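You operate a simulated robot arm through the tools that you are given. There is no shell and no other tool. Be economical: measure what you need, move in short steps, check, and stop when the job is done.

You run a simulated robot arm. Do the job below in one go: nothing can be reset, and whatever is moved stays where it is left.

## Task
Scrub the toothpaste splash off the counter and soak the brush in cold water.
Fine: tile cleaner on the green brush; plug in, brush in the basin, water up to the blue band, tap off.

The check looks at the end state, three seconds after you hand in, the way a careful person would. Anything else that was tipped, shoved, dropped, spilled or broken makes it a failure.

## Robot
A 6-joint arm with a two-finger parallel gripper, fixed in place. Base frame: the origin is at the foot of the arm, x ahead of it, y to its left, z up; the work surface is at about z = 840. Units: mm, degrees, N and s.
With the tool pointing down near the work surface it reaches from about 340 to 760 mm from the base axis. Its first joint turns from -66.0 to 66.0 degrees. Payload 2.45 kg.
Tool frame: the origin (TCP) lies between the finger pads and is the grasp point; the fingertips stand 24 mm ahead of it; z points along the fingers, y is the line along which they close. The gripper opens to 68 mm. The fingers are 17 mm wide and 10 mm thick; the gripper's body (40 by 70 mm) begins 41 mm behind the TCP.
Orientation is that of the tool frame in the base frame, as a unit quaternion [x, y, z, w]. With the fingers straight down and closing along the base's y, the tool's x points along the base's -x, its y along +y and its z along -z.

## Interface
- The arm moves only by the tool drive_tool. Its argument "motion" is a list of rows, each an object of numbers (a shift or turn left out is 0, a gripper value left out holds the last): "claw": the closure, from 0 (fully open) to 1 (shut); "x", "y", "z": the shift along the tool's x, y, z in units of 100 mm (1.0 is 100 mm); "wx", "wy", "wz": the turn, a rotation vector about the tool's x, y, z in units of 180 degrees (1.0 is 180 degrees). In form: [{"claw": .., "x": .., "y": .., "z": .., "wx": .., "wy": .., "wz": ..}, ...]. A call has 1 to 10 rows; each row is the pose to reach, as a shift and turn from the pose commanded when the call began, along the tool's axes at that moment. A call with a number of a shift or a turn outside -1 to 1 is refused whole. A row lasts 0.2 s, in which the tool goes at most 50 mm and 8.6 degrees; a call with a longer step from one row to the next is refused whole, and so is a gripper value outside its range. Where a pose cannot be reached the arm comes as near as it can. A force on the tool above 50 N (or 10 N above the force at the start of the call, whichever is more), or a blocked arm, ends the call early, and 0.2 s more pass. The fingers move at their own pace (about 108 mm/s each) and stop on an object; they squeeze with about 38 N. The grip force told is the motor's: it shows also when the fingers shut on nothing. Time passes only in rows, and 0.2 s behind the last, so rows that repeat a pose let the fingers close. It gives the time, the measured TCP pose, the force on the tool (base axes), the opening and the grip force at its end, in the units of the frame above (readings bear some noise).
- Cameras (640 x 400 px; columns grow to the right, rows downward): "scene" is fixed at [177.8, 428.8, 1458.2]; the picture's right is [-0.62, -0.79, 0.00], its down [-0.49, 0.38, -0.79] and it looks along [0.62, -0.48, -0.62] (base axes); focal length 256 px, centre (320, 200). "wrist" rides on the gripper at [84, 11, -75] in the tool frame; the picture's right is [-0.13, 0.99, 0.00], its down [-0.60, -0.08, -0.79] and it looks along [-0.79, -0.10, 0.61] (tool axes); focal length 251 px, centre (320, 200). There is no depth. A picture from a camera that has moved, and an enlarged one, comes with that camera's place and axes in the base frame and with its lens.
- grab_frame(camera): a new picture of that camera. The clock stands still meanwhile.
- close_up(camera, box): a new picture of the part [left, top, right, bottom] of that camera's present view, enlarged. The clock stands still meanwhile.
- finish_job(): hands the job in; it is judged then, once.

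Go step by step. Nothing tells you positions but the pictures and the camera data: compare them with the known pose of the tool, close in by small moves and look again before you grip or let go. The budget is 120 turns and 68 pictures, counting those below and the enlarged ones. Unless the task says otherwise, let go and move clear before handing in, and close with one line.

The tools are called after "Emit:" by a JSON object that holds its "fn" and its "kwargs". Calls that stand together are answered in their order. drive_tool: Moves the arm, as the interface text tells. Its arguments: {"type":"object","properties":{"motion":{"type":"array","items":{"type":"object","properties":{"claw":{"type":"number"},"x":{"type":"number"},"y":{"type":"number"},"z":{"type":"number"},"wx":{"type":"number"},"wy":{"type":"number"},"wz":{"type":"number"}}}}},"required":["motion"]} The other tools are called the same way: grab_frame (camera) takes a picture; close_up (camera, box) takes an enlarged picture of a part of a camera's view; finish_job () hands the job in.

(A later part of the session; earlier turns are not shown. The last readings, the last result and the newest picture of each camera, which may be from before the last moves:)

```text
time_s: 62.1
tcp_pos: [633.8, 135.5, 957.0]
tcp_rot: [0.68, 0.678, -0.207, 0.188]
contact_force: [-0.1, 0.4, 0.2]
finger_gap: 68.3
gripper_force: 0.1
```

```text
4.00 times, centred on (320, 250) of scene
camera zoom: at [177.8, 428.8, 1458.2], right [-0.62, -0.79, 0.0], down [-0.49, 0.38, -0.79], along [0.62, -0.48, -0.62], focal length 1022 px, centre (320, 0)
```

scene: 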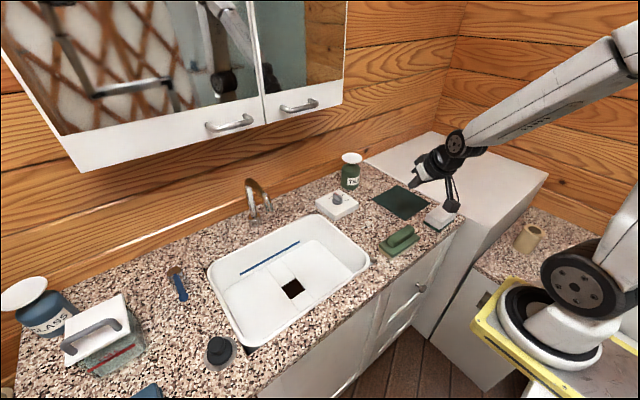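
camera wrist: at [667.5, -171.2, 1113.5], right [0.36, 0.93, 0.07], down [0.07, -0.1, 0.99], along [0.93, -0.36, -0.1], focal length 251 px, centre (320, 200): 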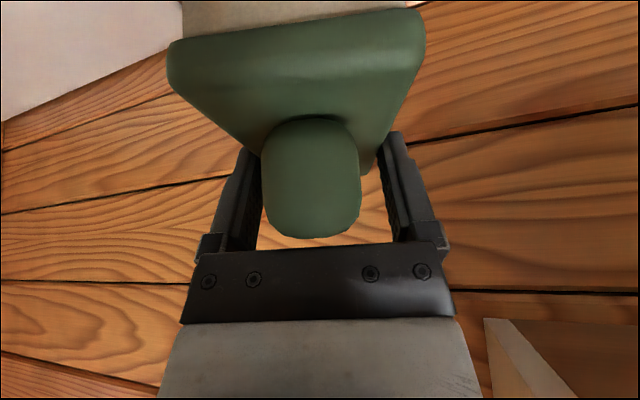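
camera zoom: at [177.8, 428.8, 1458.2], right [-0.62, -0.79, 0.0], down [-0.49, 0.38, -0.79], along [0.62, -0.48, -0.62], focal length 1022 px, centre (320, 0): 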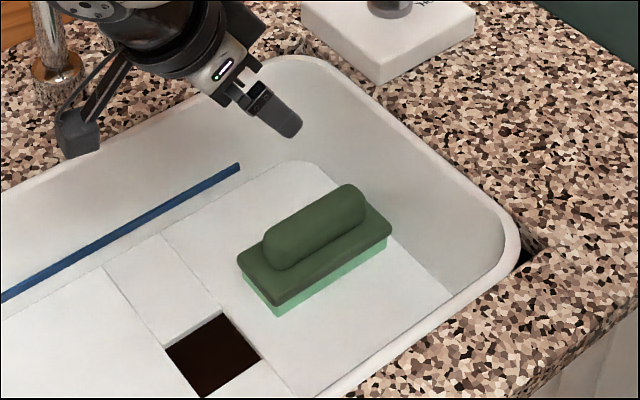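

Brush is set in the basin clear of the drain. Next: straighten the tool and look at the drain, dial and plug with the wrist camera.

Emit:
{"fn": "drive_tool", "kwargs": {"motion": [{"wy": 0.045}, {"wy": 0.09}, {"wy": 0.135}, {"wy": 0.18}]}}

Emit:
{"fn": "drive_tool", "kwargs": {"motion": [{"wx": -0.0086}, {"wz": -0.04, "x": -0.3, "z": -0.2}, {"wz": -0.08, "x": -0.6, "z": -0.4}, {"wz": -0.12, "x": -0.9, "z": -0.4}, {"wz": -0.16, "x": -1.0, "z": -0.4}, {"wz": -0.2, "x": -1, "z": -0.4}, {"wz": -0.24, "x": -1, "z": -0.4}, {"wz": -0.28, "x": -1, "z": -0.4}, {"wz": -0.32, "x": -1, "z": -0.4}, {"wz": -0.36, "x": -1, "z": -0.4}]}}

Emit:
{"fn": "drive_tool", "kwargs": {"motion": [{"wz": -0.04}, {"wz": -0.08}, {"wz": -0.12}, {"wz": -0.14}]}}

Emit:
{"fn": "grab_frame", "kwargs": {"camera": "wrist"}}

```text
time_s: 63.1
tcp_pos: [634.0, 137.9, 957.3]
tcp_rot: [0.711, 0.703, -0.008, -0.01]
contact_force: [-0.9, 0.0, 0.0]
finger_gap: 67.9
gripper_force: 0.0
```

```text
time_s: 65.3
tcp_pos: [633.4, 37.4, 995.2]
tcp_rot: [0.223, 0.975, -0.002, -0.013]
contact_force: [0.1, 0.0, -0.3]
finger_gap: 68.1
gripper_force: 0.1
```

```text
time_s: 66.3
tcp_pos: [633.7, 37.0, 996.3]
tcp_rot: [0.006, 1.0, 0.0, -0.012]
contact_force: [0.9, -0.1, -0.3]
finger_gap: 68.0
gripper_force: 0.0
```

```text
35 pictures are left
camera wrist: at [552.1, 49.6, 1072.8], right [0.14, 0.99, 0.0], down [0.62, -0.09, 0.78], along [0.77, -0.11, -0.63], focal length 251 px, centre (320, 200)
```

wrist: 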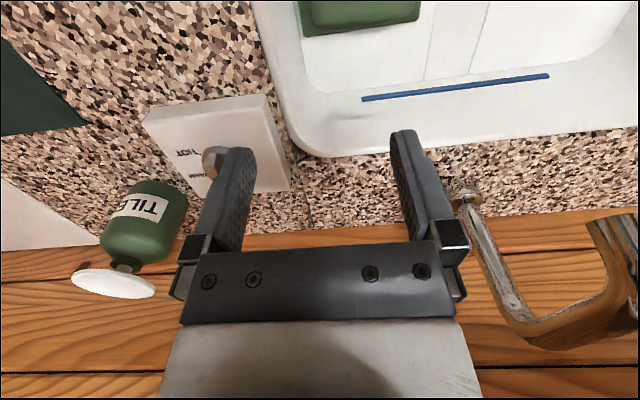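

Emit:
{"fn": "drive_tool", "kwargs": {"motion": [{"y": -0.3, "z": 0.1, "wy": -0.0077}, {"y": -0.6, "z": 0.2, "wy": -0.0077}, {"y": -0.97, "x": -0.12, "z": 0.36, "wy": -0.0077}]}}

Emit:
{"fn": "drive_tool", "kwargs": {"motion": [{"y": -0.15}]}}

Emit:
{"fn": "close_up", "kwargs": {"camera": "wrist", "box": [220, 90, 412, 210]}}

```text
time_s: 67.1
tcp_pos: [644.8, -58.6, 958.7]
tcp_rot: [0.005, 1.0, 0.0, 0.0]
contact_force: [-0.2, -1.2, 0.0]
finger_gap: 67.9
gripper_force: 0.2
```

```text
time_s: 67.5
tcp_pos: [644.3, -75.4, 959.3]
tcp_rot: [0.006, 1.0, 0.0, 0.001]
contact_force: [0.1, -0.4, 0.0]
finger_gap: 68.1
gripper_force: 0.0
```

```text
3.33 times, centred on (316, 150) of wrist
camera zoom: at [559.8, -62.1, 1034.1], right [0.14, 0.99, 0.0], down [0.6, -0.09, 0.79], along [0.78, -0.11, -0.61], focal length 838 px, centre (333, 367)
```

zoom: 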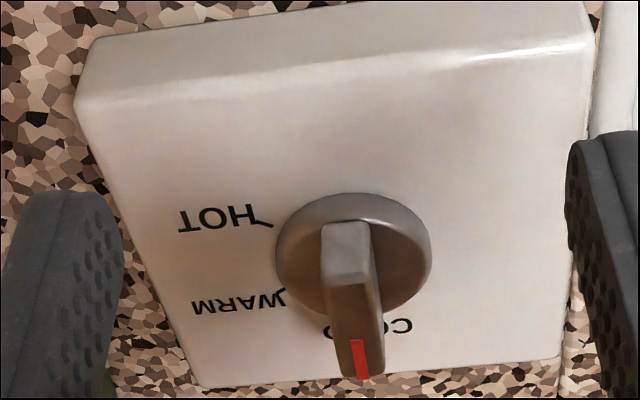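

The dial pointer already points to COLD, so I'll leave it. Moving over to the plug near (493,458).

Emit:
{"fn": "drive_tool", "kwargs": {"motion": [{"y": 0.3, "z": -0.15}, {"y": 0.6, "x": 0.1, "z": -0.3}, {"y": 0.98, "x": 0.3, "z": -0.4}]}}

Emit:
{"fn": "drive_tool", "kwargs": {"motion": [{"y": 0.33, "x": 0.1}, {"y": 0.66, "x": 0.2}, {"y": 0.98, "x": 0.3}]}}

Emit:
{"fn": "drive_tool", "kwargs": {"motion": [{"y": 0.33, "x": 0.1}, {"y": 0.66, "x": 0.2}, {"y": 0.98, "x": 0.3}]}}

Emit:
{"fn": "drive_tool", "kwargs": {"motion": [{"y": 0.33, "x": 0.1}, {"y": 0.66, "x": 0.2}, {"y": 0.98, "x": 0.3}]}}

Emit:
{"fn": "drive_tool", "kwargs": {"motion": [{"y": 0.33, "x": 0.1}, {"y": 0.66, "x": 0.2}, {"y": 0.98, "x": 0.3}]}}

Emit:
{"fn": "grab_frame", "kwargs": {"camera": "wrist"}}

Emit:
{"fn": "close_up", "kwargs": {"camera": "scene", "box": [130, 250, 310, 370]}}

```text
time_s: 68.3
tcp_pos: [614.5, 24.5, 998.3]
tcp_rot: [0.006, 1.0, 0.0, 0.0]
contact_force: [-0.2, -0.8, -0.3]
finger_gap: 68.1
gripper_force: 0.0
```

```text
time_s: 69.1
tcp_pos: [586.0, 123.6, 999.5]
tcp_rot: [0.007, 1.0, -0.001, 0.0]
contact_force: [0.4, 0.1, 0.1]
finger_gap: 68.3
gripper_force: 0.1
```

```text
time_s: 69.9
tcp_pos: [557.0, 220.0, 999.7]
tcp_rot: [0.006, 1.0, -0.001, 0.0]
contact_force: [-0.5, 0.6, -0.4]
finger_gap: 67.9
gripper_force: 0.1
```

```text
time_s: 70.7
tcp_pos: [528.2, 318.2, 999.7]
tcp_rot: [0.007, 1.0, 0.0, 0.0]
contact_force: [-0.2, -0.1, 0.3]
finger_gap: 68.3
gripper_force: 0.1
```

```text
time_s: 71.5
tcp_pos: [500.3, 418.0, 1001.0]
tcp_rot: [0.006, 1.0, -0.001, 0.0]
contact_force: [-0.4, 0.1, 0.2]
finger_gap: 68.0
gripper_force: 0.1
```

```text
33 pictures are left
camera wrist: at [415.6, 430.2, 1075.5], right [0.14, 0.99, 0.0], down [0.6, -0.09, 0.79], along [0.79, -0.11, -0.61], focal length 251 px, centre (320, 200)
```

wrist: 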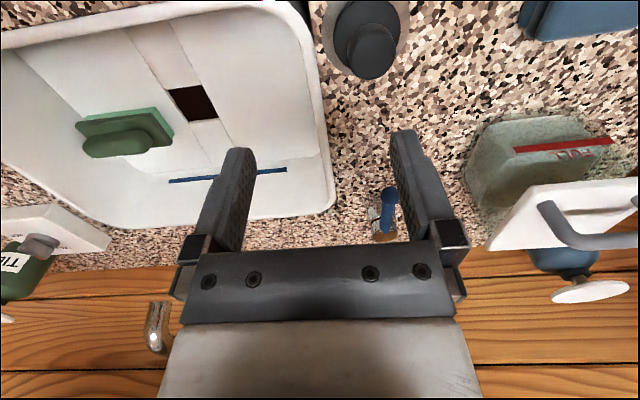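

```text
3.33 times, centred on (220, 310) of scene
camera zoom: at [177.9, 428.8, 1458.2], right [-0.62, -0.79, 0.0], down [-0.49, 0.38, -0.79], along [0.62, -0.48, -0.62], focal length 852 px, centre (653, -167)
```

zoom: 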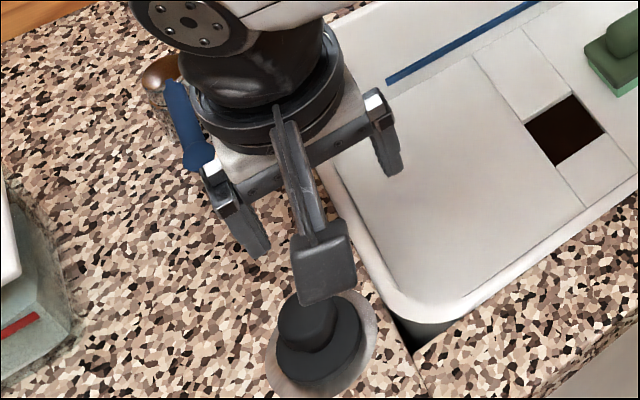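

The plug stands at about (498,457) with its knob top near z=885. Lowering over it, then checking.

Emit:
{"fn": "drive_tool", "kwargs": {"motion": [{"x": 0.02, "y": 0.3, "z": 0.2}, {"x": 0.025, "y": 0.39, "z": 0.5}, {"x": 0.025, "y": 0.39, "z": 0.8}, {"x": 0.025, "y": 0.39, "z": 0.95}]}}

Emit:
{"fn": "grab_frame", "kwargs": {"camera": "wrist"}}

Emit:
{"fn": "close_up", "kwargs": {"camera": "scene", "box": [170, 300, 290, 390]}}

```text
time_s: 72.5
tcp_pos: [497.4, 456.6, 903.9]
tcp_rot: [0.006, 1.0, 0.0, 0.0]
contact_force: [-0.1, 0.3, 0.6]
finger_gap: 68.0
gripper_force: 0.0
```

```text
31 pictures are left
camera wrist: at [413.3, 469.0, 979.2], right [0.14, 0.99, 0.0], down [0.6, -0.09, 0.79], along [0.78, -0.11, -0.61], focal length 251 px, centre (320, 200)
```

wrist: 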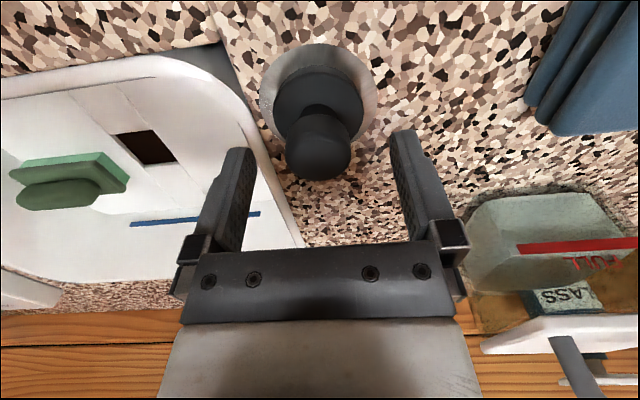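

```text
4.44 times, centred on (230, 345) of scene
camera zoom: at [177.8, 428.9, 1458.2], right [-0.62, -0.79, 0.0], down [-0.49, 0.38, -0.79], along [0.62, -0.48, -0.62], focal length 1136 px, centre (720, -444)
```

zoom: 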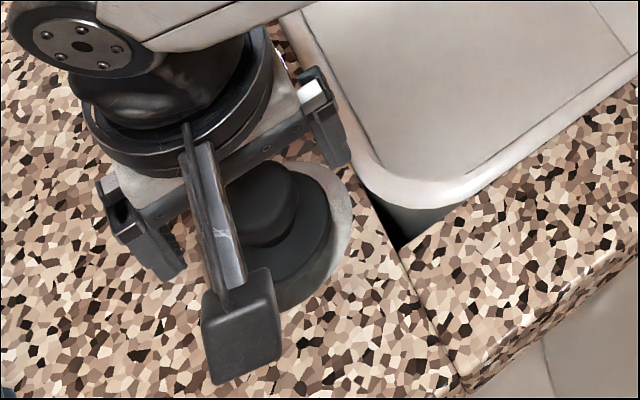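

Emit:
{"fn": "drive_tool", "kwargs": {"motion": [{"x": -0.02, "z": 0.07}, {"x": -0.02, "z": 0.14}]}}

Emit:
{"fn": "drive_tool", "kwargs": {"motion": [{"claw": 1}, {"claw": 1}, {"claw": 1}]}}

Emit:
{"fn": "drive_tool", "kwargs": {"motion": [{"z": -0.2}, {"z": -0.5}, {"z": -0.9}]}}

Emit:
{"fn": "close_up", "kwargs": {"camera": "scene", "box": [150, 270, 310, 390]}}

```text
time_s: 73.1
tcp_pos: [499.2, 456.7, 891.3]
tcp_rot: [0.006, 1.0, 0.001, 0.001]
contact_force: [-0.5, -0.4, -0.1]
finger_gap: 68.0
gripper_force: 0.1
```

```text
time_s: 73.9
tcp_pos: [500.0, 456.5, 891.9]
tcp_rot: [0.006, 1.0, 0.001, 0.0]
contact_force: [1.2, -0.5, 1.4]
finger_gap: 33.3
gripper_force: 38.0
```

```text
time_s: 74.7
tcp_pos: [499.6, 455.5, 980.3]
tcp_rot: [0.006, 1.0, 0.0, 0.0]
contact_force: [-0.2, -0.6, 0.0]
finger_gap: 33.2
gripper_force: 38.6
```

```text
3.33 times, centred on (230, 330) of scene
camera zoom: at [177.8, 428.8, 1458.2], right [-0.62, -0.79, 0.0], down [-0.49, 0.38, -0.79], along [0.62, -0.48, -0.62], focal length 852 px, centre (620, -233)
```

zoom: 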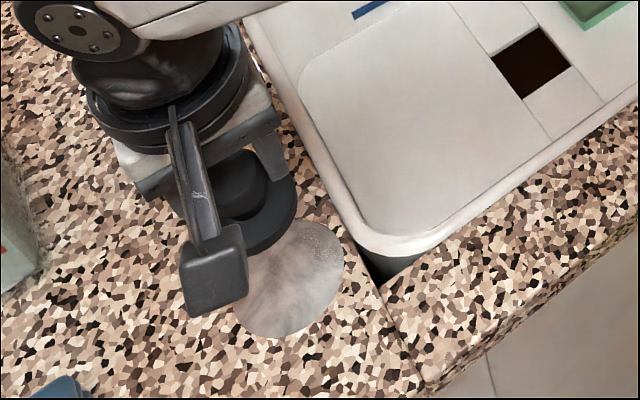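

Plug lifted; its saucer stays. Carrying it over the drain at (608,204).

Emit:
{"fn": "drive_tool", "kwargs": {"motion": [{"x": -0.12, "y": -0.28}, {"x": -0.24, "y": -0.56}, {"x": -0.36, "y": -0.84}]}}

Emit:
{"fn": "drive_tool", "kwargs": {"motion": [{"x": -0.12, "y": -0.28}, {"x": -0.24, "y": -0.56}, {"x": -0.36, "y": -0.84}]}}

Emit:
{"fn": "drive_tool", "kwargs": {"motion": [{"x": -0.12, "y": -0.28}, {"x": -0.24, "y": -0.56}, {"x": -0.36, "y": -0.84}]}}

Emit:
{"fn": "drive_tool", "kwargs": {"motion": [{"z": 0.33}, {"z": 0.66}, {"z": 1.0}]}}

Emit:
{"fn": "drive_tool", "kwargs": {"motion": [{"z": 0.33}, {"z": 0.66}]}}

Emit:
{"fn": "close_up", "kwargs": {"camera": "scene", "box": [220, 210, 380, 330]}}

Emit:
{"fn": "grab_frame", "kwargs": {"camera": "wrist"}}

```text
time_s: 75.5
tcp_pos: [535.0, 369.7, 981.6]
tcp_rot: [0.007, 1.0, 0.0, 0.001]
contact_force: [0.2, 0.1, -0.8]
finger_gap: 33.5
gripper_force: 37.7
```

```text
time_s: 76.3
tcp_pos: [570.9, 287.0, 980.9]
tcp_rot: [0.006, 1.0, 0.0, -0.001]
contact_force: [-0.3, 0.6, -1.1]
finger_gap: 32.9
gripper_force: 38.0
```

```text
time_s: 77.1
tcp_pos: [603.8, 202.0, 981.2]
tcp_rot: [0.006, 1.0, 0.001, -0.001]
contact_force: [0.5, -0.1, -0.3]
finger_gap: 32.9
gripper_force: 38.6
```

```text
time_s: 77.9
tcp_pos: [605.1, 201.7, 881.0]
tcp_rot: [0.006, 1.0, 0.0, 0.001]
contact_force: [1.2, 0.4, -0.7]
finger_gap: 33.2
gripper_force: 37.6
```

```text
time_s: 78.5
tcp_pos: [605.2, 202.1, 815.0]
tcp_rot: [0.007, 1.0, 0.001, 0.001]
contact_force: [0.6, -0.6, -0.4]
finger_gap: 33.2
gripper_force: 38.1
```

```text
3.33 times, centred on (300, 270) of scene
camera zoom: at [177.9, 428.8, 1458.2], right [-0.62, -0.79, 0.0], down [-0.49, 0.38, -0.79], along [0.62, -0.48, -0.62], focal length 852 px, centre (387, -33)
```

zoom: 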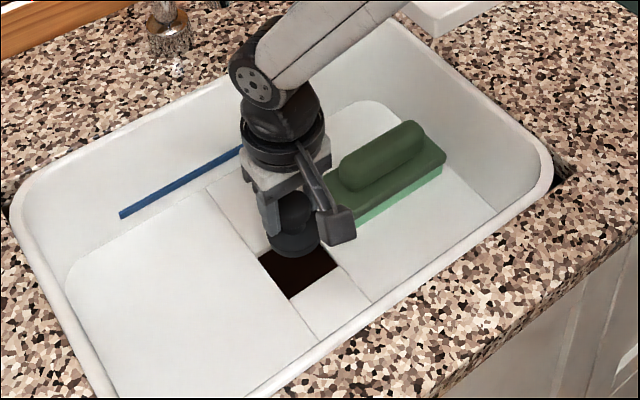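

```text
27 pictures are left
camera wrist: at [520.9, 214.7, 889.4], right [0.14, 0.99, 0.0], down [0.6, -0.09, 0.79], along [0.79, -0.11, -0.61], focal length 251 px, centre (320, 200)
```

wrist: 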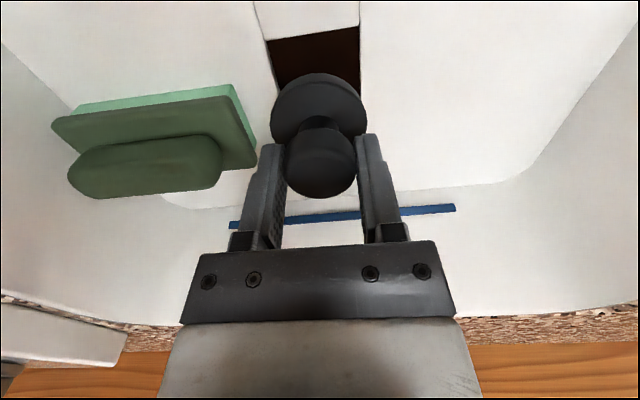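

Drain centre is (609.5,202). A 4.5 mm correction, then lowering gently.

Emit:
{"fn": "drive_tool", "kwargs": {"motion": [{"x": -0.045, "z": 0.1}, {"x": -0.045, "z": 0.25}, {"x": -0.045, "z": 0.4}]}}

Emit:
{"fn": "drive_tool", "kwargs": {"motion": [{"z": 0.05}, {"z": 0.1}, {"z": 0.14}, {"z": 0.14}]}}

Emit:
{"fn": "close_up", "kwargs": {"camera": "scene", "box": [240, 240, 340, 320]}}

```text
time_s: 79.3
tcp_pos: [609.1, 202.0, 773.4]
tcp_rot: [0.006, 1.0, 0.0, 0.0]
contact_force: [0.2, 0.5, -0.9]
finger_gap: 33.3
gripper_force: 38.1
```

```text
time_s: 80.3
tcp_pos: [608.9, 202.2, 759.6]
tcp_rot: [0.006, 1.0, 0.0, 0.0]
contact_force: [-1.1, -0.2, -0.1]
finger_gap: 33.4
gripper_force: 38.0
```

```text
5.00 times, centred on (290, 280) of scene
camera zoom: at [177.9, 428.8, 1458.2], right [-0.62, -0.79, 0.0], down [-0.49, 0.38, -0.79], along [0.62, -0.48, -0.62], focal length 1278 px, centre (470, -200)
```

zoom: 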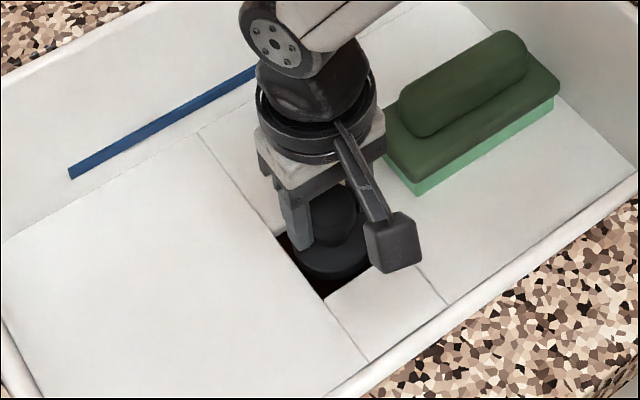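

Emit:
{"fn": "drive_tool", "kwargs": {"motion": [{"z": 0.03}, {"z": 0.06}, {"z": 0.09}, {"z": 0.12}, {"z": 0.12}]}}

Emit:
{"fn": "close_up", "kwargs": {"camera": "scene", "box": [240, 240, 340, 320]}}

```text
time_s: 81.1
tcp_pos: [610.6, 202.5, 756.4]
tcp_rot: [0.006, 1.0, 0.0, -0.001]
contact_force: [-10.5, -5.2, 16.6]
finger_gap: 33.3
gripper_force: 37.6
stopped in row 4: the force on the tool passed its limit (the readings are from after the stop); the commanded pose is now the measured one
```

```text
5.00 times, centred on (290, 280) of scene
camera zoom: at [177.3, 428.6, 1458.3], right [-0.62, -0.79, 0.0], down [-0.49, 0.38, -0.79], along [0.62, -0.48, -0.62], focal length 1278 px, centre (470, -200)
```

zoom: 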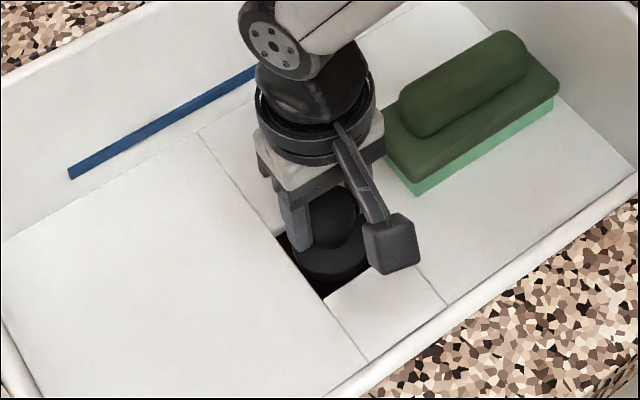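

Emit:
{"fn": "drive_tool", "kwargs": {"motion": [{"claw": 0.75}, {"claw": 0.6}, {"claw": 0.4}, {"claw": 0.3}]}}

Emit:
{"fn": "drive_tool", "kwargs": {"motion": [{"z": -0.2}, {"z": -0.5}, {"z": -0.95}]}}

Emit:
{"fn": "close_up", "kwargs": {"camera": "wrist", "box": [220, 30, 420, 155]}}

Emit:
{"fn": "close_up", "kwargs": {"camera": "scene", "box": [240, 240, 340, 320]}}

```text
time_s: 82.1
tcp_pos: [611.6, 202.1, 754.7]
tcp_rot: [0.006, 1.0, 0.0, 0.0]
contact_force: [0.6, 0.7, -0.4]
finger_gap: 47.6
gripper_force: 0.1
```

```text
time_s: 82.9
tcp_pos: [610.7, 202.2, 850.3]
tcp_rot: [0.006, 1.0, 0.0, 0.0]
contact_force: [0.1, 0.3, -1.2]
finger_gap: 47.7
gripper_force: 0.2
```

```text
3.20 times, centred on (320, 92) of wrist
camera zoom: at [527.5, 214.4, 925.6], right [0.14, 0.99, 0.0], down [0.6, -0.09, 0.79], along [0.79, -0.11, -0.61], focal length 805 px, centre (320, 544)
```

zoom: 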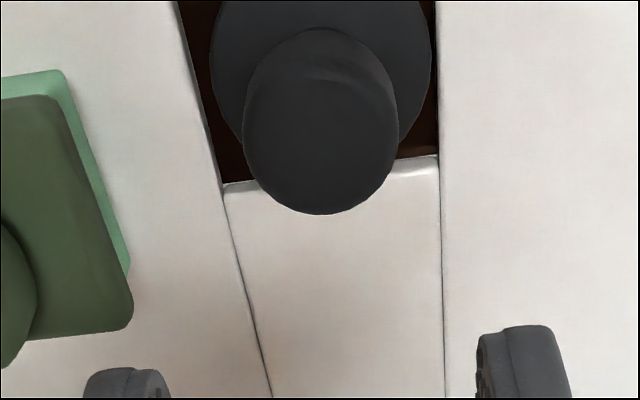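

```text
5.00 times, centred on (290, 280) of scene
camera zoom: at [177.8, 428.8, 1458.2], right [-0.62, -0.79, 0.0], down [-0.49, 0.38, -0.79], along [0.62, -0.48, -0.62], focal length 1278 px, centre (470, -200)
```

zoom: 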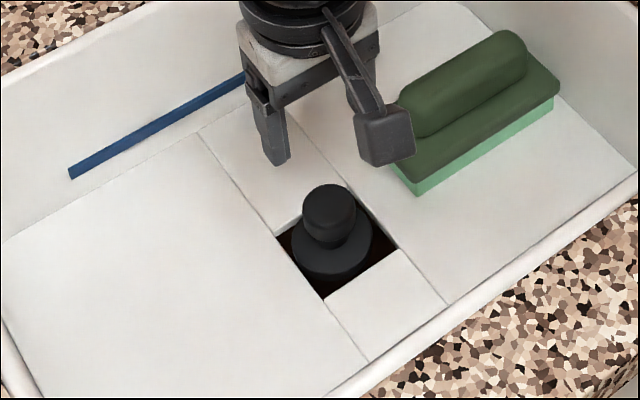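

The plug sits in the drain recess. I'll press it down firmly once with shut fingers to make sure it's seated.

Emit:
{"fn": "drive_tool", "kwargs": {"motion": [{"claw": 1}, {"claw": 1}, {"z": 0.35}, {"z": 0.65}, {"z": 0.7}]}}

Emit:
{"fn": "drive_tool", "kwargs": {"motion": [{"z": 0.03}, {"z": 0.06}, {"z": 0.09}, {"z": 0.12}, {"z": 0.15}, {"z": 0.18}]}}

```text
time_s: 84.1
tcp_pos: [611.2, 201.3, 780.3]
tcp_rot: [0.006, 1.0, 0.0, 0.001]
contact_force: [-1.0, 0.1, -0.3]
finger_gap: 0.3
gripper_force: 23.3
```

```text
time_s: 84.8
tcp_pos: [612.4, 203.4, 778.7]
tcp_rot: [0.006, 1.0, 0.0, 0.0]
contact_force: [-10.1, -3.4, 17.7]
finger_gap: 0.1
gripper_force: 23.3
stopped in row 3: the force on the tool passed its limit (the readings are from after the stop); the commanded pose is now the measured one
```

The plug is firmly seated. Now raising and heading to the blue tap lever for a close look.

Emit:
{"fn": "drive_tool", "kwargs": {"motion": [{"z": -0.3}, {"z": -0.65}, {"z": -1.0}]}}

Emit:
{"fn": "drive_tool", "kwargs": {"motion": [{"z": -0.3}, {"z": -0.65}, {"z": -1.0}]}}

Emit:
{"fn": "drive_tool", "kwargs": {"motion": [{"y": 0.3, "wz": -0.045, "z": -0.1}, {"y": 0.6, "wz": -0.09, "z": -0.2}, {"y": 0.9, "wz": -0.135, "z": -0.3}, {"y": 1.0, "wz": -0.17, "z": -0.3}, {"y": 1.0, "wz": -0.2, "z": -0.3}]}}

Emit:
{"fn": "drive_tool", "kwargs": {"motion": [{"x": 0.1, "y": 0.35}, {"x": 0.2, "y": 0.7}, {"x": 0.2, "y": 1.0}]}}

Emit:
{"fn": "grab_frame", "kwargs": {"camera": "wrist"}}

```text
time_s: 85.6
tcp_pos: [611.8, 202.7, 878.6]
tcp_rot: [0.006, 1.0, 0.0, 0.001]
contact_force: [0.1, 0.1, 0.1]
finger_gap: 0.2
gripper_force: 23.8
```

```text
time_s: 86.4
tcp_pos: [612.5, 202.6, 976.7]
tcp_rot: [0.007, 1.0, 0.0, 0.0]
contact_force: [0.8, -0.3, 0.4]
finger_gap: 0.0
gripper_force: 23.2
```

```text
time_s: 87.6
tcp_pos: [611.7, 302.3, 1007.5]
tcp_rot: [-0.304, 0.953, 0.0, 0.001]
contact_force: [-0.4, 0.3, -0.1]
finger_gap: 0.0
gripper_force: 23.7
```

```text
time_s: 88.4
tcp_pos: [538.0, 372.5, 1008.5]
tcp_rot: [-0.302, 0.953, 0.001, 0.0]
contact_force: [0.5, -0.8, -0.6]
finger_gap: 0.2
gripper_force: 23.6
```

```text
22 pictures are left
camera wrist: at [464.2, 333.7, 1082.6], right [-0.47, 0.88, 0.0], down [0.54, 0.28, 0.79], along [0.7, 0.37, -0.61], focal length 251 px, centre (320, 200)
```

wrist: 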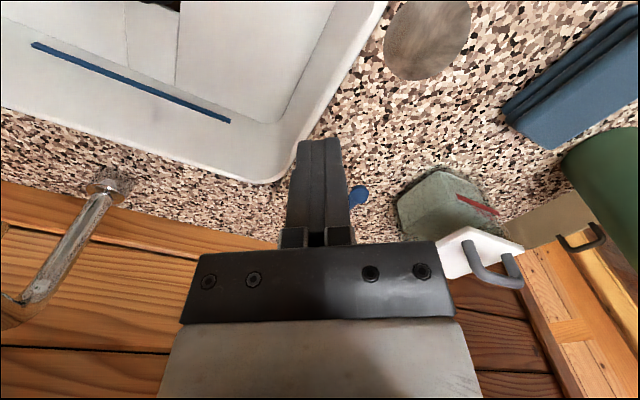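

Emit:
{"fn": "close_up", "kwargs": {"camera": "scene", "box": [140, 245, 220, 305]}}

```text
6.67 times, centred on (180, 275) of scene
camera zoom: at [177.9, 428.8, 1458.2], right [-0.62, -0.79, 0.0], down [-0.49, 0.38, -0.79], along [0.62, -0.48, -0.62], focal length 1704 px, centre (1253, -300)
```

zoom: 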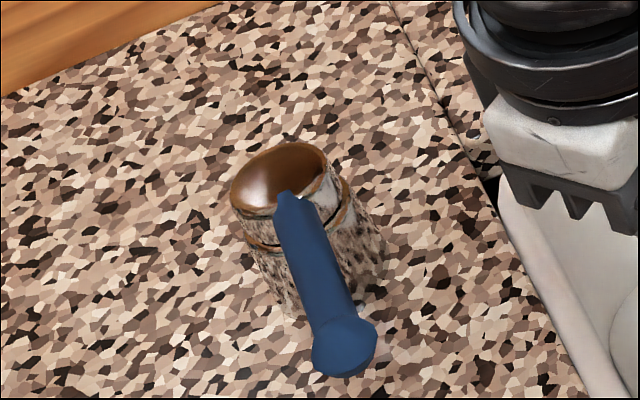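

The lever's axis is about (732,482), with its blue ball end at about (649,480,893), level and pointing toward -x. I'll straddle it loosely with tilted fingers so I can swing it either way.

Emit:
{"fn": "drive_tool", "kwargs": {"motion": [{"wz": 0.045, "claw": 0.3}, {"wz": 0.09}, {"wz": 0.135}, {"wz": 0.18}, {"wz": 0.202}]}}

Emit:
{"fn": "drive_tool", "kwargs": {"motion": [{"wy": -0.045, "y": 0.3}, {"wy": -0.09, "y": 0.6}, {"wy": -0.135, "y": 0.9}, {"wy": -0.18, "y": 1.0}, {"wy": -0.2, "y": 1.0}]}}

```text
time_s: 89.6
tcp_pos: [538.7, 371.4, 1008.2]
tcp_rot: [0.01, 1.0, 0.001, 0.001]
contact_force: [-0.1, -1.1, -0.9]
finger_gap: 47.6
gripper_force: 0.1
```

```text
time_s: 90.8
tcp_pos: [541.3, 472.2, 1008.5]
tcp_rot: [0.009, 0.95, -0.002, 0.311]
contact_force: [-0.6, -0.8, -0.6]
finger_gap: 47.4
gripper_force: 0.0
```

Emit:
{"fn": "drive_tool", "kwargs": {"motion": [{"x": -0.35, "y": 0.05, "z": 0.25}, {"x": -0.73, "y": 0.08, "z": 0.53}, {"x": -0.55, "y": 0.08, "z": 0.77}, {"x": -0.35, "y": 0.08, "z": 1.0}]}}

Emit:
{"fn": "grab_frame", "kwargs": {"camera": "wrist"}}

Emit:
{"fn": "close_up", "kwargs": {"camera": "scene", "box": [120, 220, 240, 310]}}

```text
time_s: 91.8
tcp_pos: [628.4, 479.7, 947.3]
tcp_rot: [0.01, 0.951, -0.003, 0.31]
contact_force: [0.6, -0.4, 0.3]
finger_gap: 47.8
gripper_force: 0.0
```

```text
20 pictures are left
camera wrist: at [516.5, 493.4, 958.7], right [0.12, 0.99, 0.08], down [0.02, -0.08, 1.0], along [0.99, -0.12, -0.03], focal length 251 px, centre (320, 200)
```

wrist: 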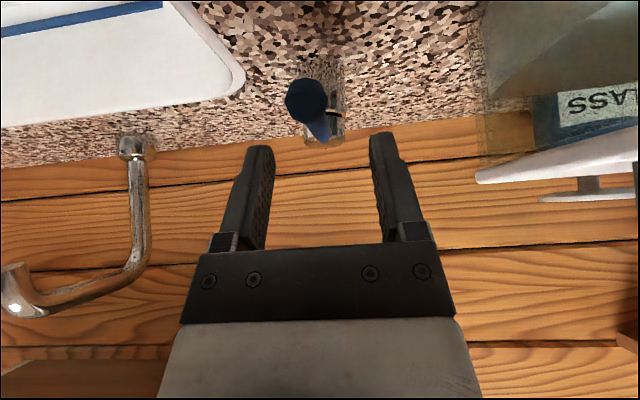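

```text
4.44 times, centred on (180, 265) of scene
camera zoom: at [177.9, 428.8, 1458.2], right [-0.62, -0.79, 0.0], down [-0.49, 0.38, -0.79], along [0.62, -0.48, -0.62], focal length 1136 px, centre (942, -89)
```

zoom: 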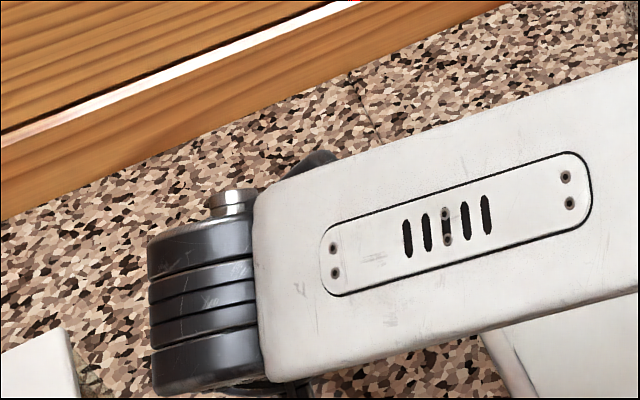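

Emit:
{"fn": "drive_tool", "kwargs": {"motion": [{"x": 0.0, "y": -0.04, "z": 0.15}, {"x": 0.03, "y": -0.04, "z": 0.3}, {"x": 0.07, "y": -0.04, "z": 0.47}]}}

Emit:
{"fn": "grab_frame", "kwargs": {"camera": "wrist"}}

```text
time_s: 92.6
tcp_pos: [651.1, 475.0, 905.4]
tcp_rot: [0.008, 0.951, -0.002, 0.31]
contact_force: [-0.2, -0.1, 0.1]
finger_gap: 47.4
gripper_force: 0.0
```

```text
18 pictures are left
camera wrist: at [538.5, 488.8, 916.4], right [0.12, 0.99, 0.08], down [0.02, -0.08, 1.0], along [0.99, -0.12, -0.03], focal length 251 px, centre (320, 200)
```

wrist: 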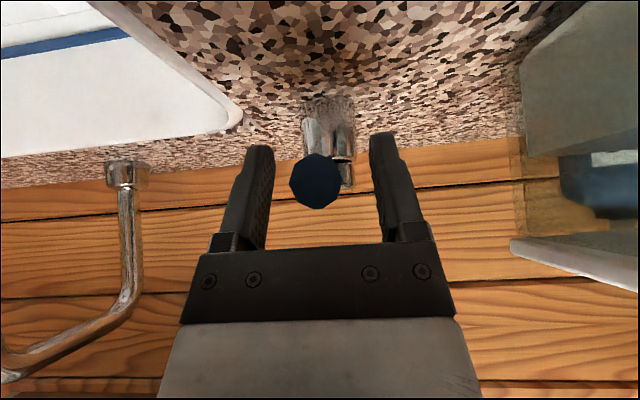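

The ball is centred between the fingers. Trying a swing toward the basin (-y) in small steps.

Emit:
{"fn": "drive_tool", "kwargs": {"motion": [{"y": -0.06}, {"y": -0.12}, {"y": -0.18}, {"y": -0.24}, {"y": -0.3}]}}

Emit:
{"fn": "grab_frame", "kwargs": {"camera": "wrist"}}

```text
time_s: 93.8
tcp_pos: [649.5, 444.1, 905.5]
tcp_rot: [0.009, 0.951, -0.003, 0.31]
contact_force: [-0.2, 0.3, -0.5]
finger_gap: 48.0
gripper_force: 0.1
```

```text
17 pictures are left
camera wrist: at [537.8, 458.0, 916.4], right [0.12, 0.99, 0.08], down [0.02, -0.08, 1.0], along [0.99, -0.12, -0.03], focal length 251 px, centre (320, 200)
```

wrist: 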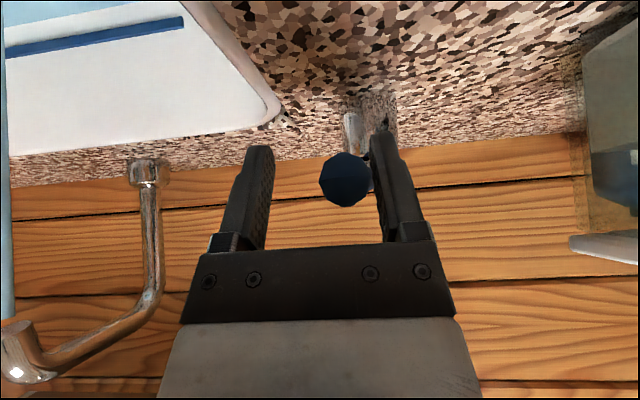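

The lever swings and a pale blue stream appears at the spout. Checking from the scene camera.

Emit:
{"fn": "close_up", "kwargs": {"camera": "scene", "box": [180, 160, 404, 330]}}

```text
2.35 times, centred on (292, 245) of scene
camera zoom: at [177.8, 428.9, 1458.2], right [-0.62, -0.79, 0.0], down [-0.49, 0.38, -0.79], along [0.62, -0.48, -0.62], focal length 601 px, centre (386, 94)
```

zoom: 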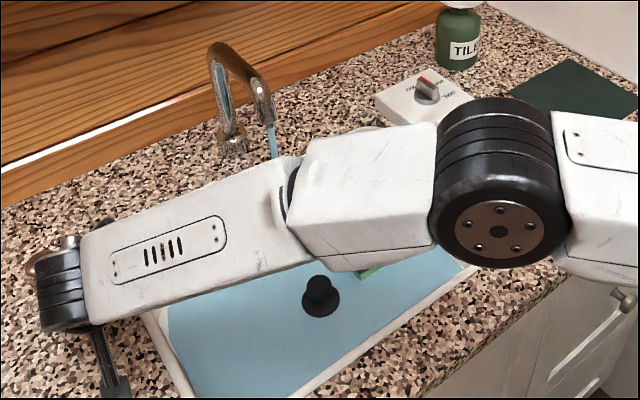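

Water is running fast. I'll position the other finger next to the ball ready to close, then check the level.

Emit:
{"fn": "drive_tool", "kwargs": {"motion": [{"y": 0.18}]}}

Emit:
{"fn": "close_up", "kwargs": {"camera": "scene", "box": [200, 210, 360, 330]}}

Emit:
{"fn": "grab_frame", "kwargs": {"camera": "wrist"}}

```text
time_s: 94.2
tcp_pos: [649.7, 461.9, 905.3]
tcp_rot: [0.009, 0.951, -0.002, 0.31]
contact_force: [-0.1, 0.6, 0.0]
finger_gap: 47.6
gripper_force: 0.0
```

```text
3.33 times, centred on (280, 270) of scene
camera zoom: at [177.9, 428.8, 1458.2], right [-0.62, -0.79, 0.0], down [-0.49, 0.38, -0.79], along [0.62, -0.48, -0.62], focal length 852 px, centre (453, -33)
```

zoom: 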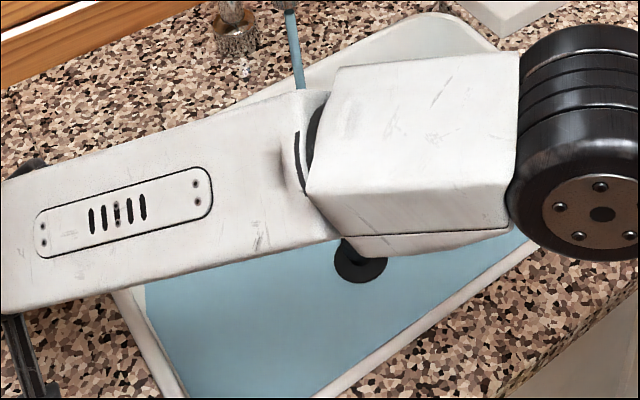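

```text
14 pictures are left
camera wrist: at [538.3, 476.3, 916.5], right [0.12, 0.99, 0.08], down [0.02, -0.08, 1.0], along [0.99, -0.12, -0.03], focal length 251 px, centre (320, 200)
```

wrist: 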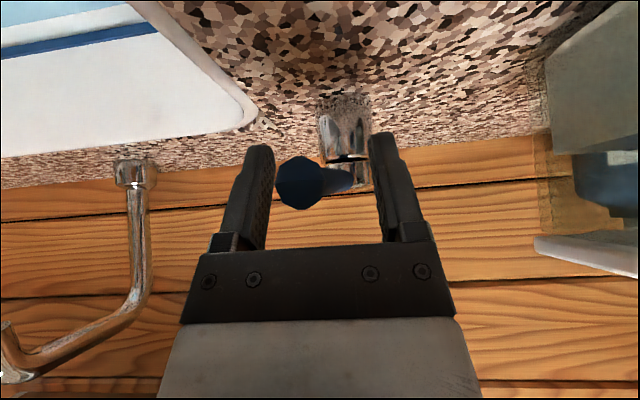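

The wrist view shows the water edge near the band; enlarging it.

Emit:
{"fn": "close_up", "kwargs": {"camera": "wrist", "box": [0, 0, 192, 120]}}

```text
3.33 times, centred on (96, 60) of wrist
camera zoom: at [538.3, 476.3, 916.5], right [0.12, 0.99, 0.08], down [0.02, -0.08, 1.0], along [0.99, -0.12, -0.03], focal length 838 px, centre (1067, 667)
```

zoom: 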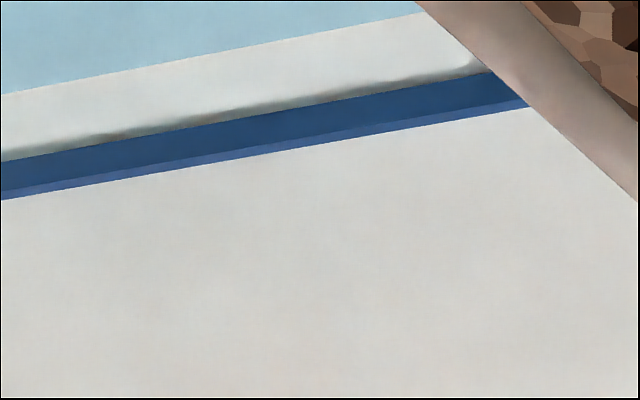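

The band spans about z 758–769 and the water is at about 741, rising quickly, so I'll close now and top up after.

Emit:
{"fn": "drive_tool", "kwargs": {"motion": [{"y": 0.24}]}}

Emit:
{"fn": "close_up", "kwargs": {"camera": "wrist", "box": [0, 0, 320, 200]}}

```text
time_s: 94.6
tcp_pos: [650.7, 484.8, 906.0]
tcp_rot: [0.01, 0.95, -0.002, 0.312]
contact_force: [0.8, -0.1, -0.2]
finger_gap: 47.7
gripper_force: 0.0
```

```text
2.00 times, centred on (160, 100) of wrist
camera zoom: at [539.1, 497.9, 917.1], right [0.12, 0.99, 0.08], down [0.02, -0.08, 1.0], along [0.99, -0.12, -0.03], focal length 503 px, centre (640, 400)
```

zoom: 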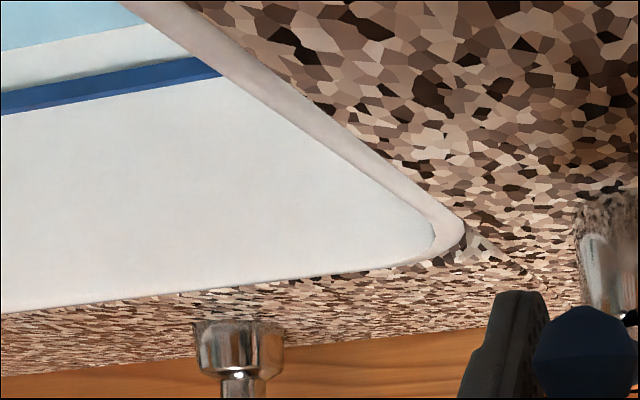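

Emit:
{"fn": "drive_tool", "kwargs": {"motion": [{}, {}, {}]}}

Emit:
{"fn": "close_up", "kwargs": {"camera": "wrist", "box": [0, 0, 192, 120]}}

Emit:
{"fn": "close_up", "kwargs": {"camera": "scene", "box": [220, 160, 340, 250]}}

```text
time_s: 95.4
tcp_pos: [650.9, 483.7, 905.4]
tcp_rot: [0.01, 0.95, -0.002, 0.311]
contact_force: [-0.1, 0.1, 0.6]
finger_gap: 47.7
gripper_force: 0.1
```

```text
3.33 times, centred on (96, 60) of wrist
camera zoom: at [538.9, 497.7, 916.3], right [0.12, 0.99, 0.08], down [0.02, -0.08, 1.0], along [0.99, -0.12, -0.03], focal length 838 px, centre (1067, 667)
```

zoom: 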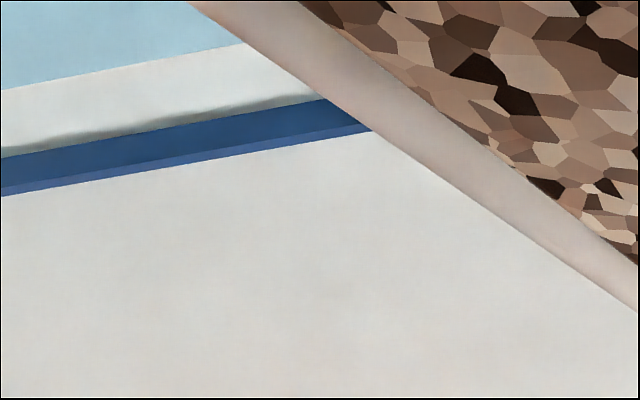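

```text
4.44 times, centred on (280, 205) of scene
camera zoom: at [177.8, 428.8, 1458.2], right [-0.62, -0.79, 0.0], down [-0.49, 0.38, -0.79], along [0.62, -0.48, -0.62], focal length 1136 px, centre (498, 178)
```

zoom: 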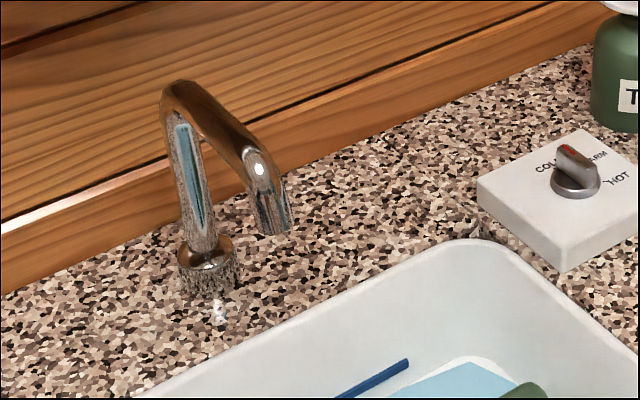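

The tap is off and the level holds (about 17 mm below the band). I'll narrow the fingers around the ball to reduce slack, then give a short burst.

Emit:
{"fn": "drive_tool", "kwargs": {"motion": [{"y": -0.12}, {"y": -0.12, "claw": 0.55}, {"y": -0.12, "claw": 0.55}]}}

Emit:
{"fn": "drive_tool", "kwargs": {"motion": [{"y": -0.2}, {"y": -0.2}, {"y": 0.0}, {"y": 0.05}]}}

Emit:
{"fn": "grab_frame", "kwargs": {"camera": "wrist"}}

```text
time_s: 96.2
tcp_pos: [650.3, 474.7, 906.4]
tcp_rot: [0.009, 0.951, -0.003, 0.31]
contact_force: [0.7, -0.8, 0.4]
finger_gap: 30.3
gripper_force: 0.0
```

```text
time_s: 97.2
tcp_pos: [649.4, 480.7, 905.4]
tcp_rot: [0.01, 0.951, -0.003, 0.31]
contact_force: [-0.4, 0.1, 0.6]
finger_gap: 30.8
gripper_force: 0.1
```

```text
9 pictures are left
camera wrist: at [538.4, 493.4, 916.6], right [0.12, 0.99, 0.08], down [0.02, -0.08, 1.0], along [0.99, -0.12, -0.03], focal length 251 px, centre (320, 200)
```

wrist: 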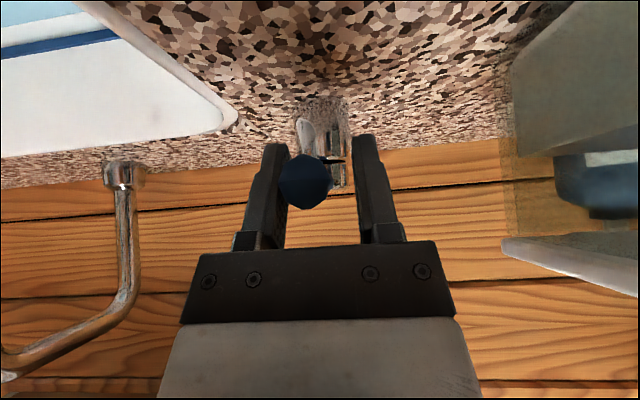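

Emit:
{"fn": "close_up", "kwargs": {"camera": "wrist", "box": [0, 0, 192, 120]}}

```text
3.33 times, centred on (96, 60) of wrist
camera zoom: at [538.4, 493.4, 916.6], right [0.12, 0.99, 0.08], down [0.02, -0.08, 1.0], along [0.99, -0.12, -0.03], focal length 838 px, centre (1067, 667)
```

zoom: 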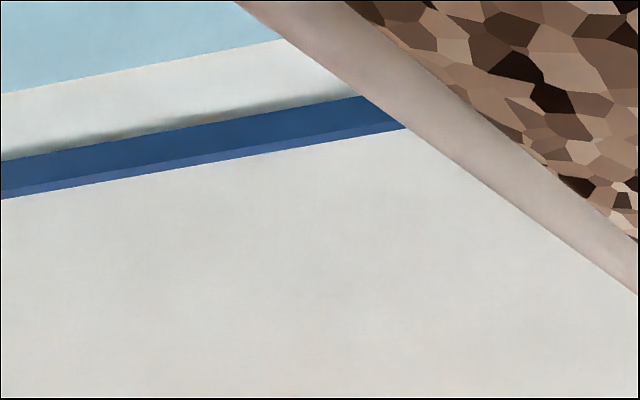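

No change, so that burst hardly opened the valve. A slightly wider one.

Emit:
{"fn": "drive_tool", "kwargs": {"motion": [{"y": -0.32}, {"y": -0.32}, {"y": -0.05}, {"y": 0.0}]}}

Emit:
{"fn": "close_up", "kwargs": {"camera": "wrist", "box": [0, 0, 192, 120]}}

```text
time_s: 98.2
tcp_pos: [650.0, 479.2, 905.5]
tcp_rot: [0.009, 0.951, -0.002, 0.31]
contact_force: [0.4, 0.3, -0.8]
finger_gap: 30.8
gripper_force: 0.1
```

```text
3.33 times, centred on (96, 60) of wrist
camera zoom: at [538.1, 493.5, 916.3], right [0.12, 0.99, 0.08], down [0.02, -0.08, 1.0], along [0.99, -0.12, -0.03], focal length 838 px, centre (1067, 667)
```

zoom: 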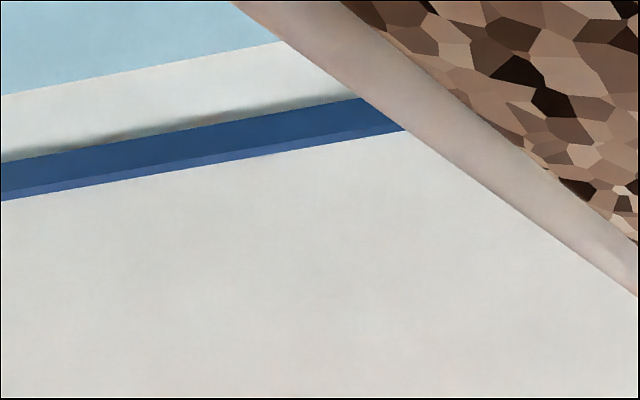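

Emit:
{"fn": "drive_tool", "kwargs": {"motion": [{"y": -0.18}, {"y": -0.35}, {"y": -0.35}, {"y": -0.35}]}}

Emit:
{"fn": "close_up", "kwargs": {"camera": "wrist", "box": [0, 0, 384, 240]}}

```text
time_s: 99.2
tcp_pos: [649.3, 444.2, 905.0]
tcp_rot: [0.008, 0.951, -0.002, 0.309]
contact_force: [-0.5, -0.7, 0.5]
finger_gap: 30.6
gripper_force: 0.0
```

```text
1.67 times, centred on (192, 120) of wrist
camera zoom: at [537.9, 458.1, 916.2], right [0.12, 0.99, 0.08], down [0.02, -0.08, 1.0], along [0.99, -0.12, -0.03], focal length 419 px, centre (533, 333)
```

zoom: 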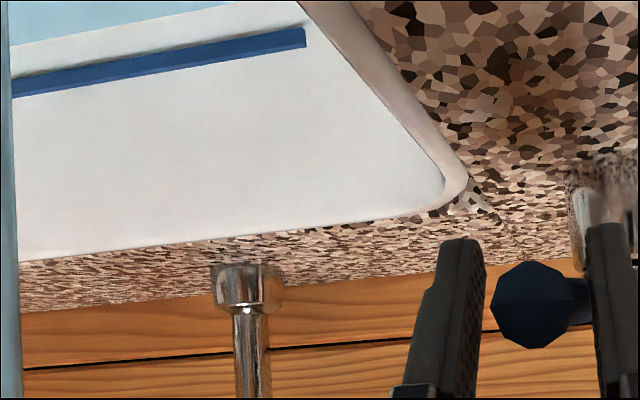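

Stream confirmed, with a slow rise of about 1–2 mm/s. Holding open for a couple of seconds, then measuring the rate.

Emit:
{"fn": "drive_tool", "kwargs": {"motion": [{}, {}, {}, {}, {}, {}, {}, {}, {}, {}]}}

Emit:
{"fn": "drive_tool", "kwargs": {"motion": [{}, {}, {}, {}, {}]}}

Emit:
{"fn": "close_up", "kwargs": {"camera": "wrist", "box": [0, 0, 192, 120]}}

```text
time_s: 101.4
tcp_pos: [650.0, 443.6, 905.1]
tcp_rot: [0.008, 0.951, -0.003, 0.31]
contact_force: [0.0, 0.3, 0.2]
finger_gap: 30.3
gripper_force: 0.0
```

```text
time_s: 102.6
tcp_pos: [649.5, 444.4, 904.3]
tcp_rot: [0.009, 0.951, -0.003, 0.31]
contact_force: [0.3, 0.0, -0.2]
finger_gap: 30.5
gripper_force: 0.0
```

```text
3.33 times, centred on (96, 60) of wrist
camera zoom: at [537.9, 458.2, 916.1], right [0.12, 0.99, 0.08], down [0.02, -0.08, 1.0], along [0.99, -0.12, -0.03], focal length 838 px, centre (1067, 667)
```

zoom: 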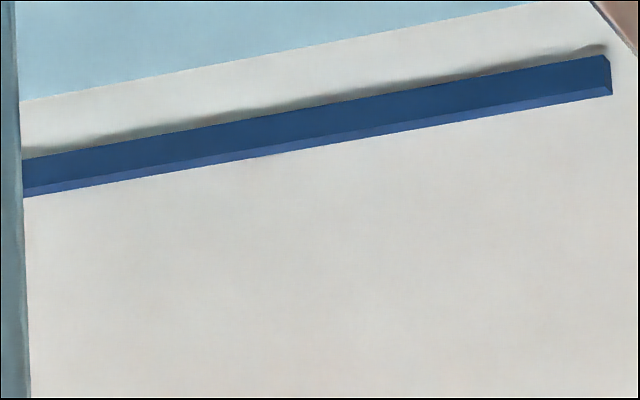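

Rate is about 2.2 px/s in this view, with 59 px to the band's lower edge. Holding for about 13 s.

Emit:
{"fn": "drive_tool", "kwargs": {"motion": [{}, {}, {}, {}, {}, {}, {}, {}, {}, {}]}}

Emit:
{"fn": "drive_tool", "kwargs": {"motion": [{}, {}, {}, {}, {}, {}, {}, {}, {}, {}]}}

Emit:
{"fn": "drive_tool", "kwargs": {"motion": [{}, {}, {}, {}, {}, {}, {}, {}, {}, {}]}}

Emit:
{"fn": "drive_tool", "kwargs": {"motion": [{}, {}, {}, {}, {}, {}, {}, {}, {}, {}]}}

Emit:
{"fn": "drive_tool", "kwargs": {"motion": [{}, {}, {}, {}, {}, {}, {}, {}, {}, {}]}}

Emit:
{"fn": "drive_tool", "kwargs": {"motion": [{}, {}, {}, {}, {}, {}, {}, {}, {}, {}]}}

Emit:
{"fn": "close_up", "kwargs": {"camera": "wrist", "box": [0, 0, 192, 120]}}

```text
time_s: 104.8
tcp_pos: [649.6, 444.9, 904.7]
tcp_rot: [0.009, 0.951, -0.003, 0.31]
contact_force: [-0.6, -0.2, 0.5]
finger_gap: 30.5
gripper_force: 0.2
```

```text
time_s: 107.0
tcp_pos: [649.0, 444.8, 905.5]
tcp_rot: [0.009, 0.951, -0.003, 0.309]
contact_force: [-0.6, 0.4, 0.2]
finger_gap: 30.6
gripper_force: 0.0
```

```text
time_s: 109.2
tcp_pos: [649.7, 444.3, 904.7]
tcp_rot: [0.009, 0.951, -0.003, 0.31]
contact_force: [0.3, 0.3, -0.7]
finger_gap: 30.7
gripper_force: 0.0
```

```text
time_s: 111.4
tcp_pos: [650.2, 444.2, 905.5]
tcp_rot: [0.009, 0.951, -0.002, 0.31]
contact_force: [-0.9, 0.2, -0.1]
finger_gap: 30.5
gripper_force: 0.1
```

```text
time_s: 113.6
tcp_pos: [648.7, 445.3, 905.8]
tcp_rot: [0.009, 0.951, -0.003, 0.309]
contact_force: [0.1, -0.2, -0.3]
finger_gap: 30.6
gripper_force: 0.1
```

```text
time_s: 115.8
tcp_pos: [648.3, 445.1, 905.4]
tcp_rot: [0.009, 0.951, -0.003, 0.31]
contact_force: [0.3, 0.0, -0.6]
finger_gap: 30.7
gripper_force: 0.0
```

```text
3.33 times, centred on (96, 60) of wrist
camera zoom: at [537.9, 458.2, 916.1], right [0.12, 0.99, 0.08], down [0.02, -0.08, 1.0], along [0.99, -0.12, -0.03], focal length 838 px, centre (1067, 667)
```

zoom: 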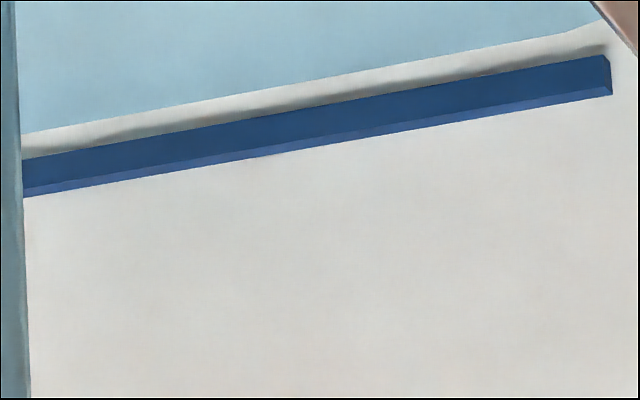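

Now 27 px remain below the band edge, rising 2.4 px/s. About 20 s more brings it to the middle of the band, then I'll close.

Emit:
{"fn": "drive_tool", "kwargs": {"motion": [{}, {}, {}, {}, {}, {}, {}, {}, {}, {}]}}

Emit:
{"fn": "drive_tool", "kwargs": {"motion": [{}, {}, {}, {}, {}, {}, {}, {}, {}, {}]}}

Emit:
{"fn": "drive_tool", "kwargs": {"motion": [{}, {}, {}, {}, {}, {}, {}, {}, {}, {}]}}

Emit:
{"fn": "drive_tool", "kwargs": {"motion": [{}, {}, {}, {}, {}, {}, {}, {}, {}, {}]}}

Emit:
{"fn": "drive_tool", "kwargs": {"motion": [{}, {}, {}, {}, {}, {}, {}, {}, {}, {}]}}

Emit:
{"fn": "drive_tool", "kwargs": {"motion": [{}, {}, {}, {}, {}, {}, {}, {}, {}, {}]}}

Emit:
{"fn": "drive_tool", "kwargs": {"motion": [{}, {}, {}, {}, {}, {}, {}, {}, {}, {}]}}

Emit:
{"fn": "close_up", "kwargs": {"camera": "wrist", "box": [0, 0, 192, 120]}}

```text
time_s: 118.0
tcp_pos: [649.0, 445.0, 905.7]
tcp_rot: [0.009, 0.951, -0.003, 0.309]
contact_force: [0.6, 0.1, 0.3]
finger_gap: 30.7
gripper_force: 0.1
```

```text
time_s: 120.2
tcp_pos: [649.9, 444.3, 905.5]
tcp_rot: [0.009, 0.951, -0.003, 0.31]
contact_force: [-0.7, -0.3, -0.2]
finger_gap: 30.7
gripper_force: 0.1
```

```text
time_s: 122.4
tcp_pos: [649.6, 445.1, 905.5]
tcp_rot: [0.01, 0.951, -0.003, 0.309]
contact_force: [-1.3, 0.4, -0.3]
finger_gap: 30.9
gripper_force: 0.2
```

```text
time_s: 124.6
tcp_pos: [649.4, 443.4, 904.8]
tcp_rot: [0.008, 0.951, -0.002, 0.309]
contact_force: [0.1, 0.2, 0.5]
finger_gap: 30.8
gripper_force: 0.1
```

```text
time_s: 126.8
tcp_pos: [649.7, 444.5, 905.9]
tcp_rot: [0.009, 0.951, -0.004, 0.31]
contact_force: [0.6, -0.5, -0.5]
finger_gap: 30.8
gripper_force: 0.1
```

```text
time_s: 129.0
tcp_pos: [649.9, 444.6, 905.1]
tcp_rot: [0.009, 0.951, -0.004, 0.31]
contact_force: [-0.4, 0.3, 0.5]
finger_gap: 30.6
gripper_force: 0.1
```

```text
time_s: 131.2
tcp_pos: [649.1, 445.2, 906.0]
tcp_rot: [0.009, 0.951, -0.002, 0.31]
contact_force: [-0.7, 0.0, -0.5]
finger_gap: 30.6
gripper_force: 0.0
```

```text
3.33 times, centred on (96, 60) of wrist
camera zoom: at [537.9, 458.2, 916.1], right [0.12, 0.99, 0.08], down [0.02, -0.08, 1.0], along [0.99, -0.12, -0.03], focal length 838 px, centre (1067, 667)
```

zoom: 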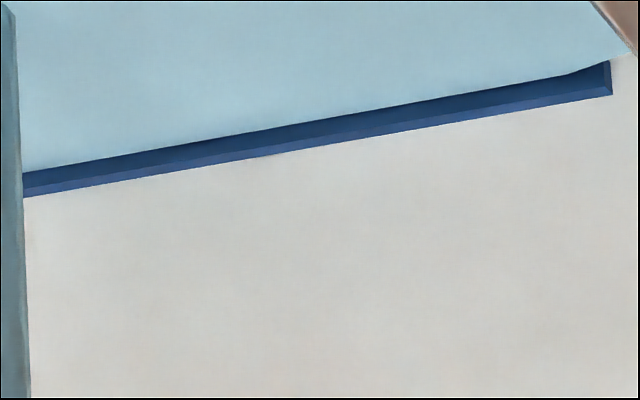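

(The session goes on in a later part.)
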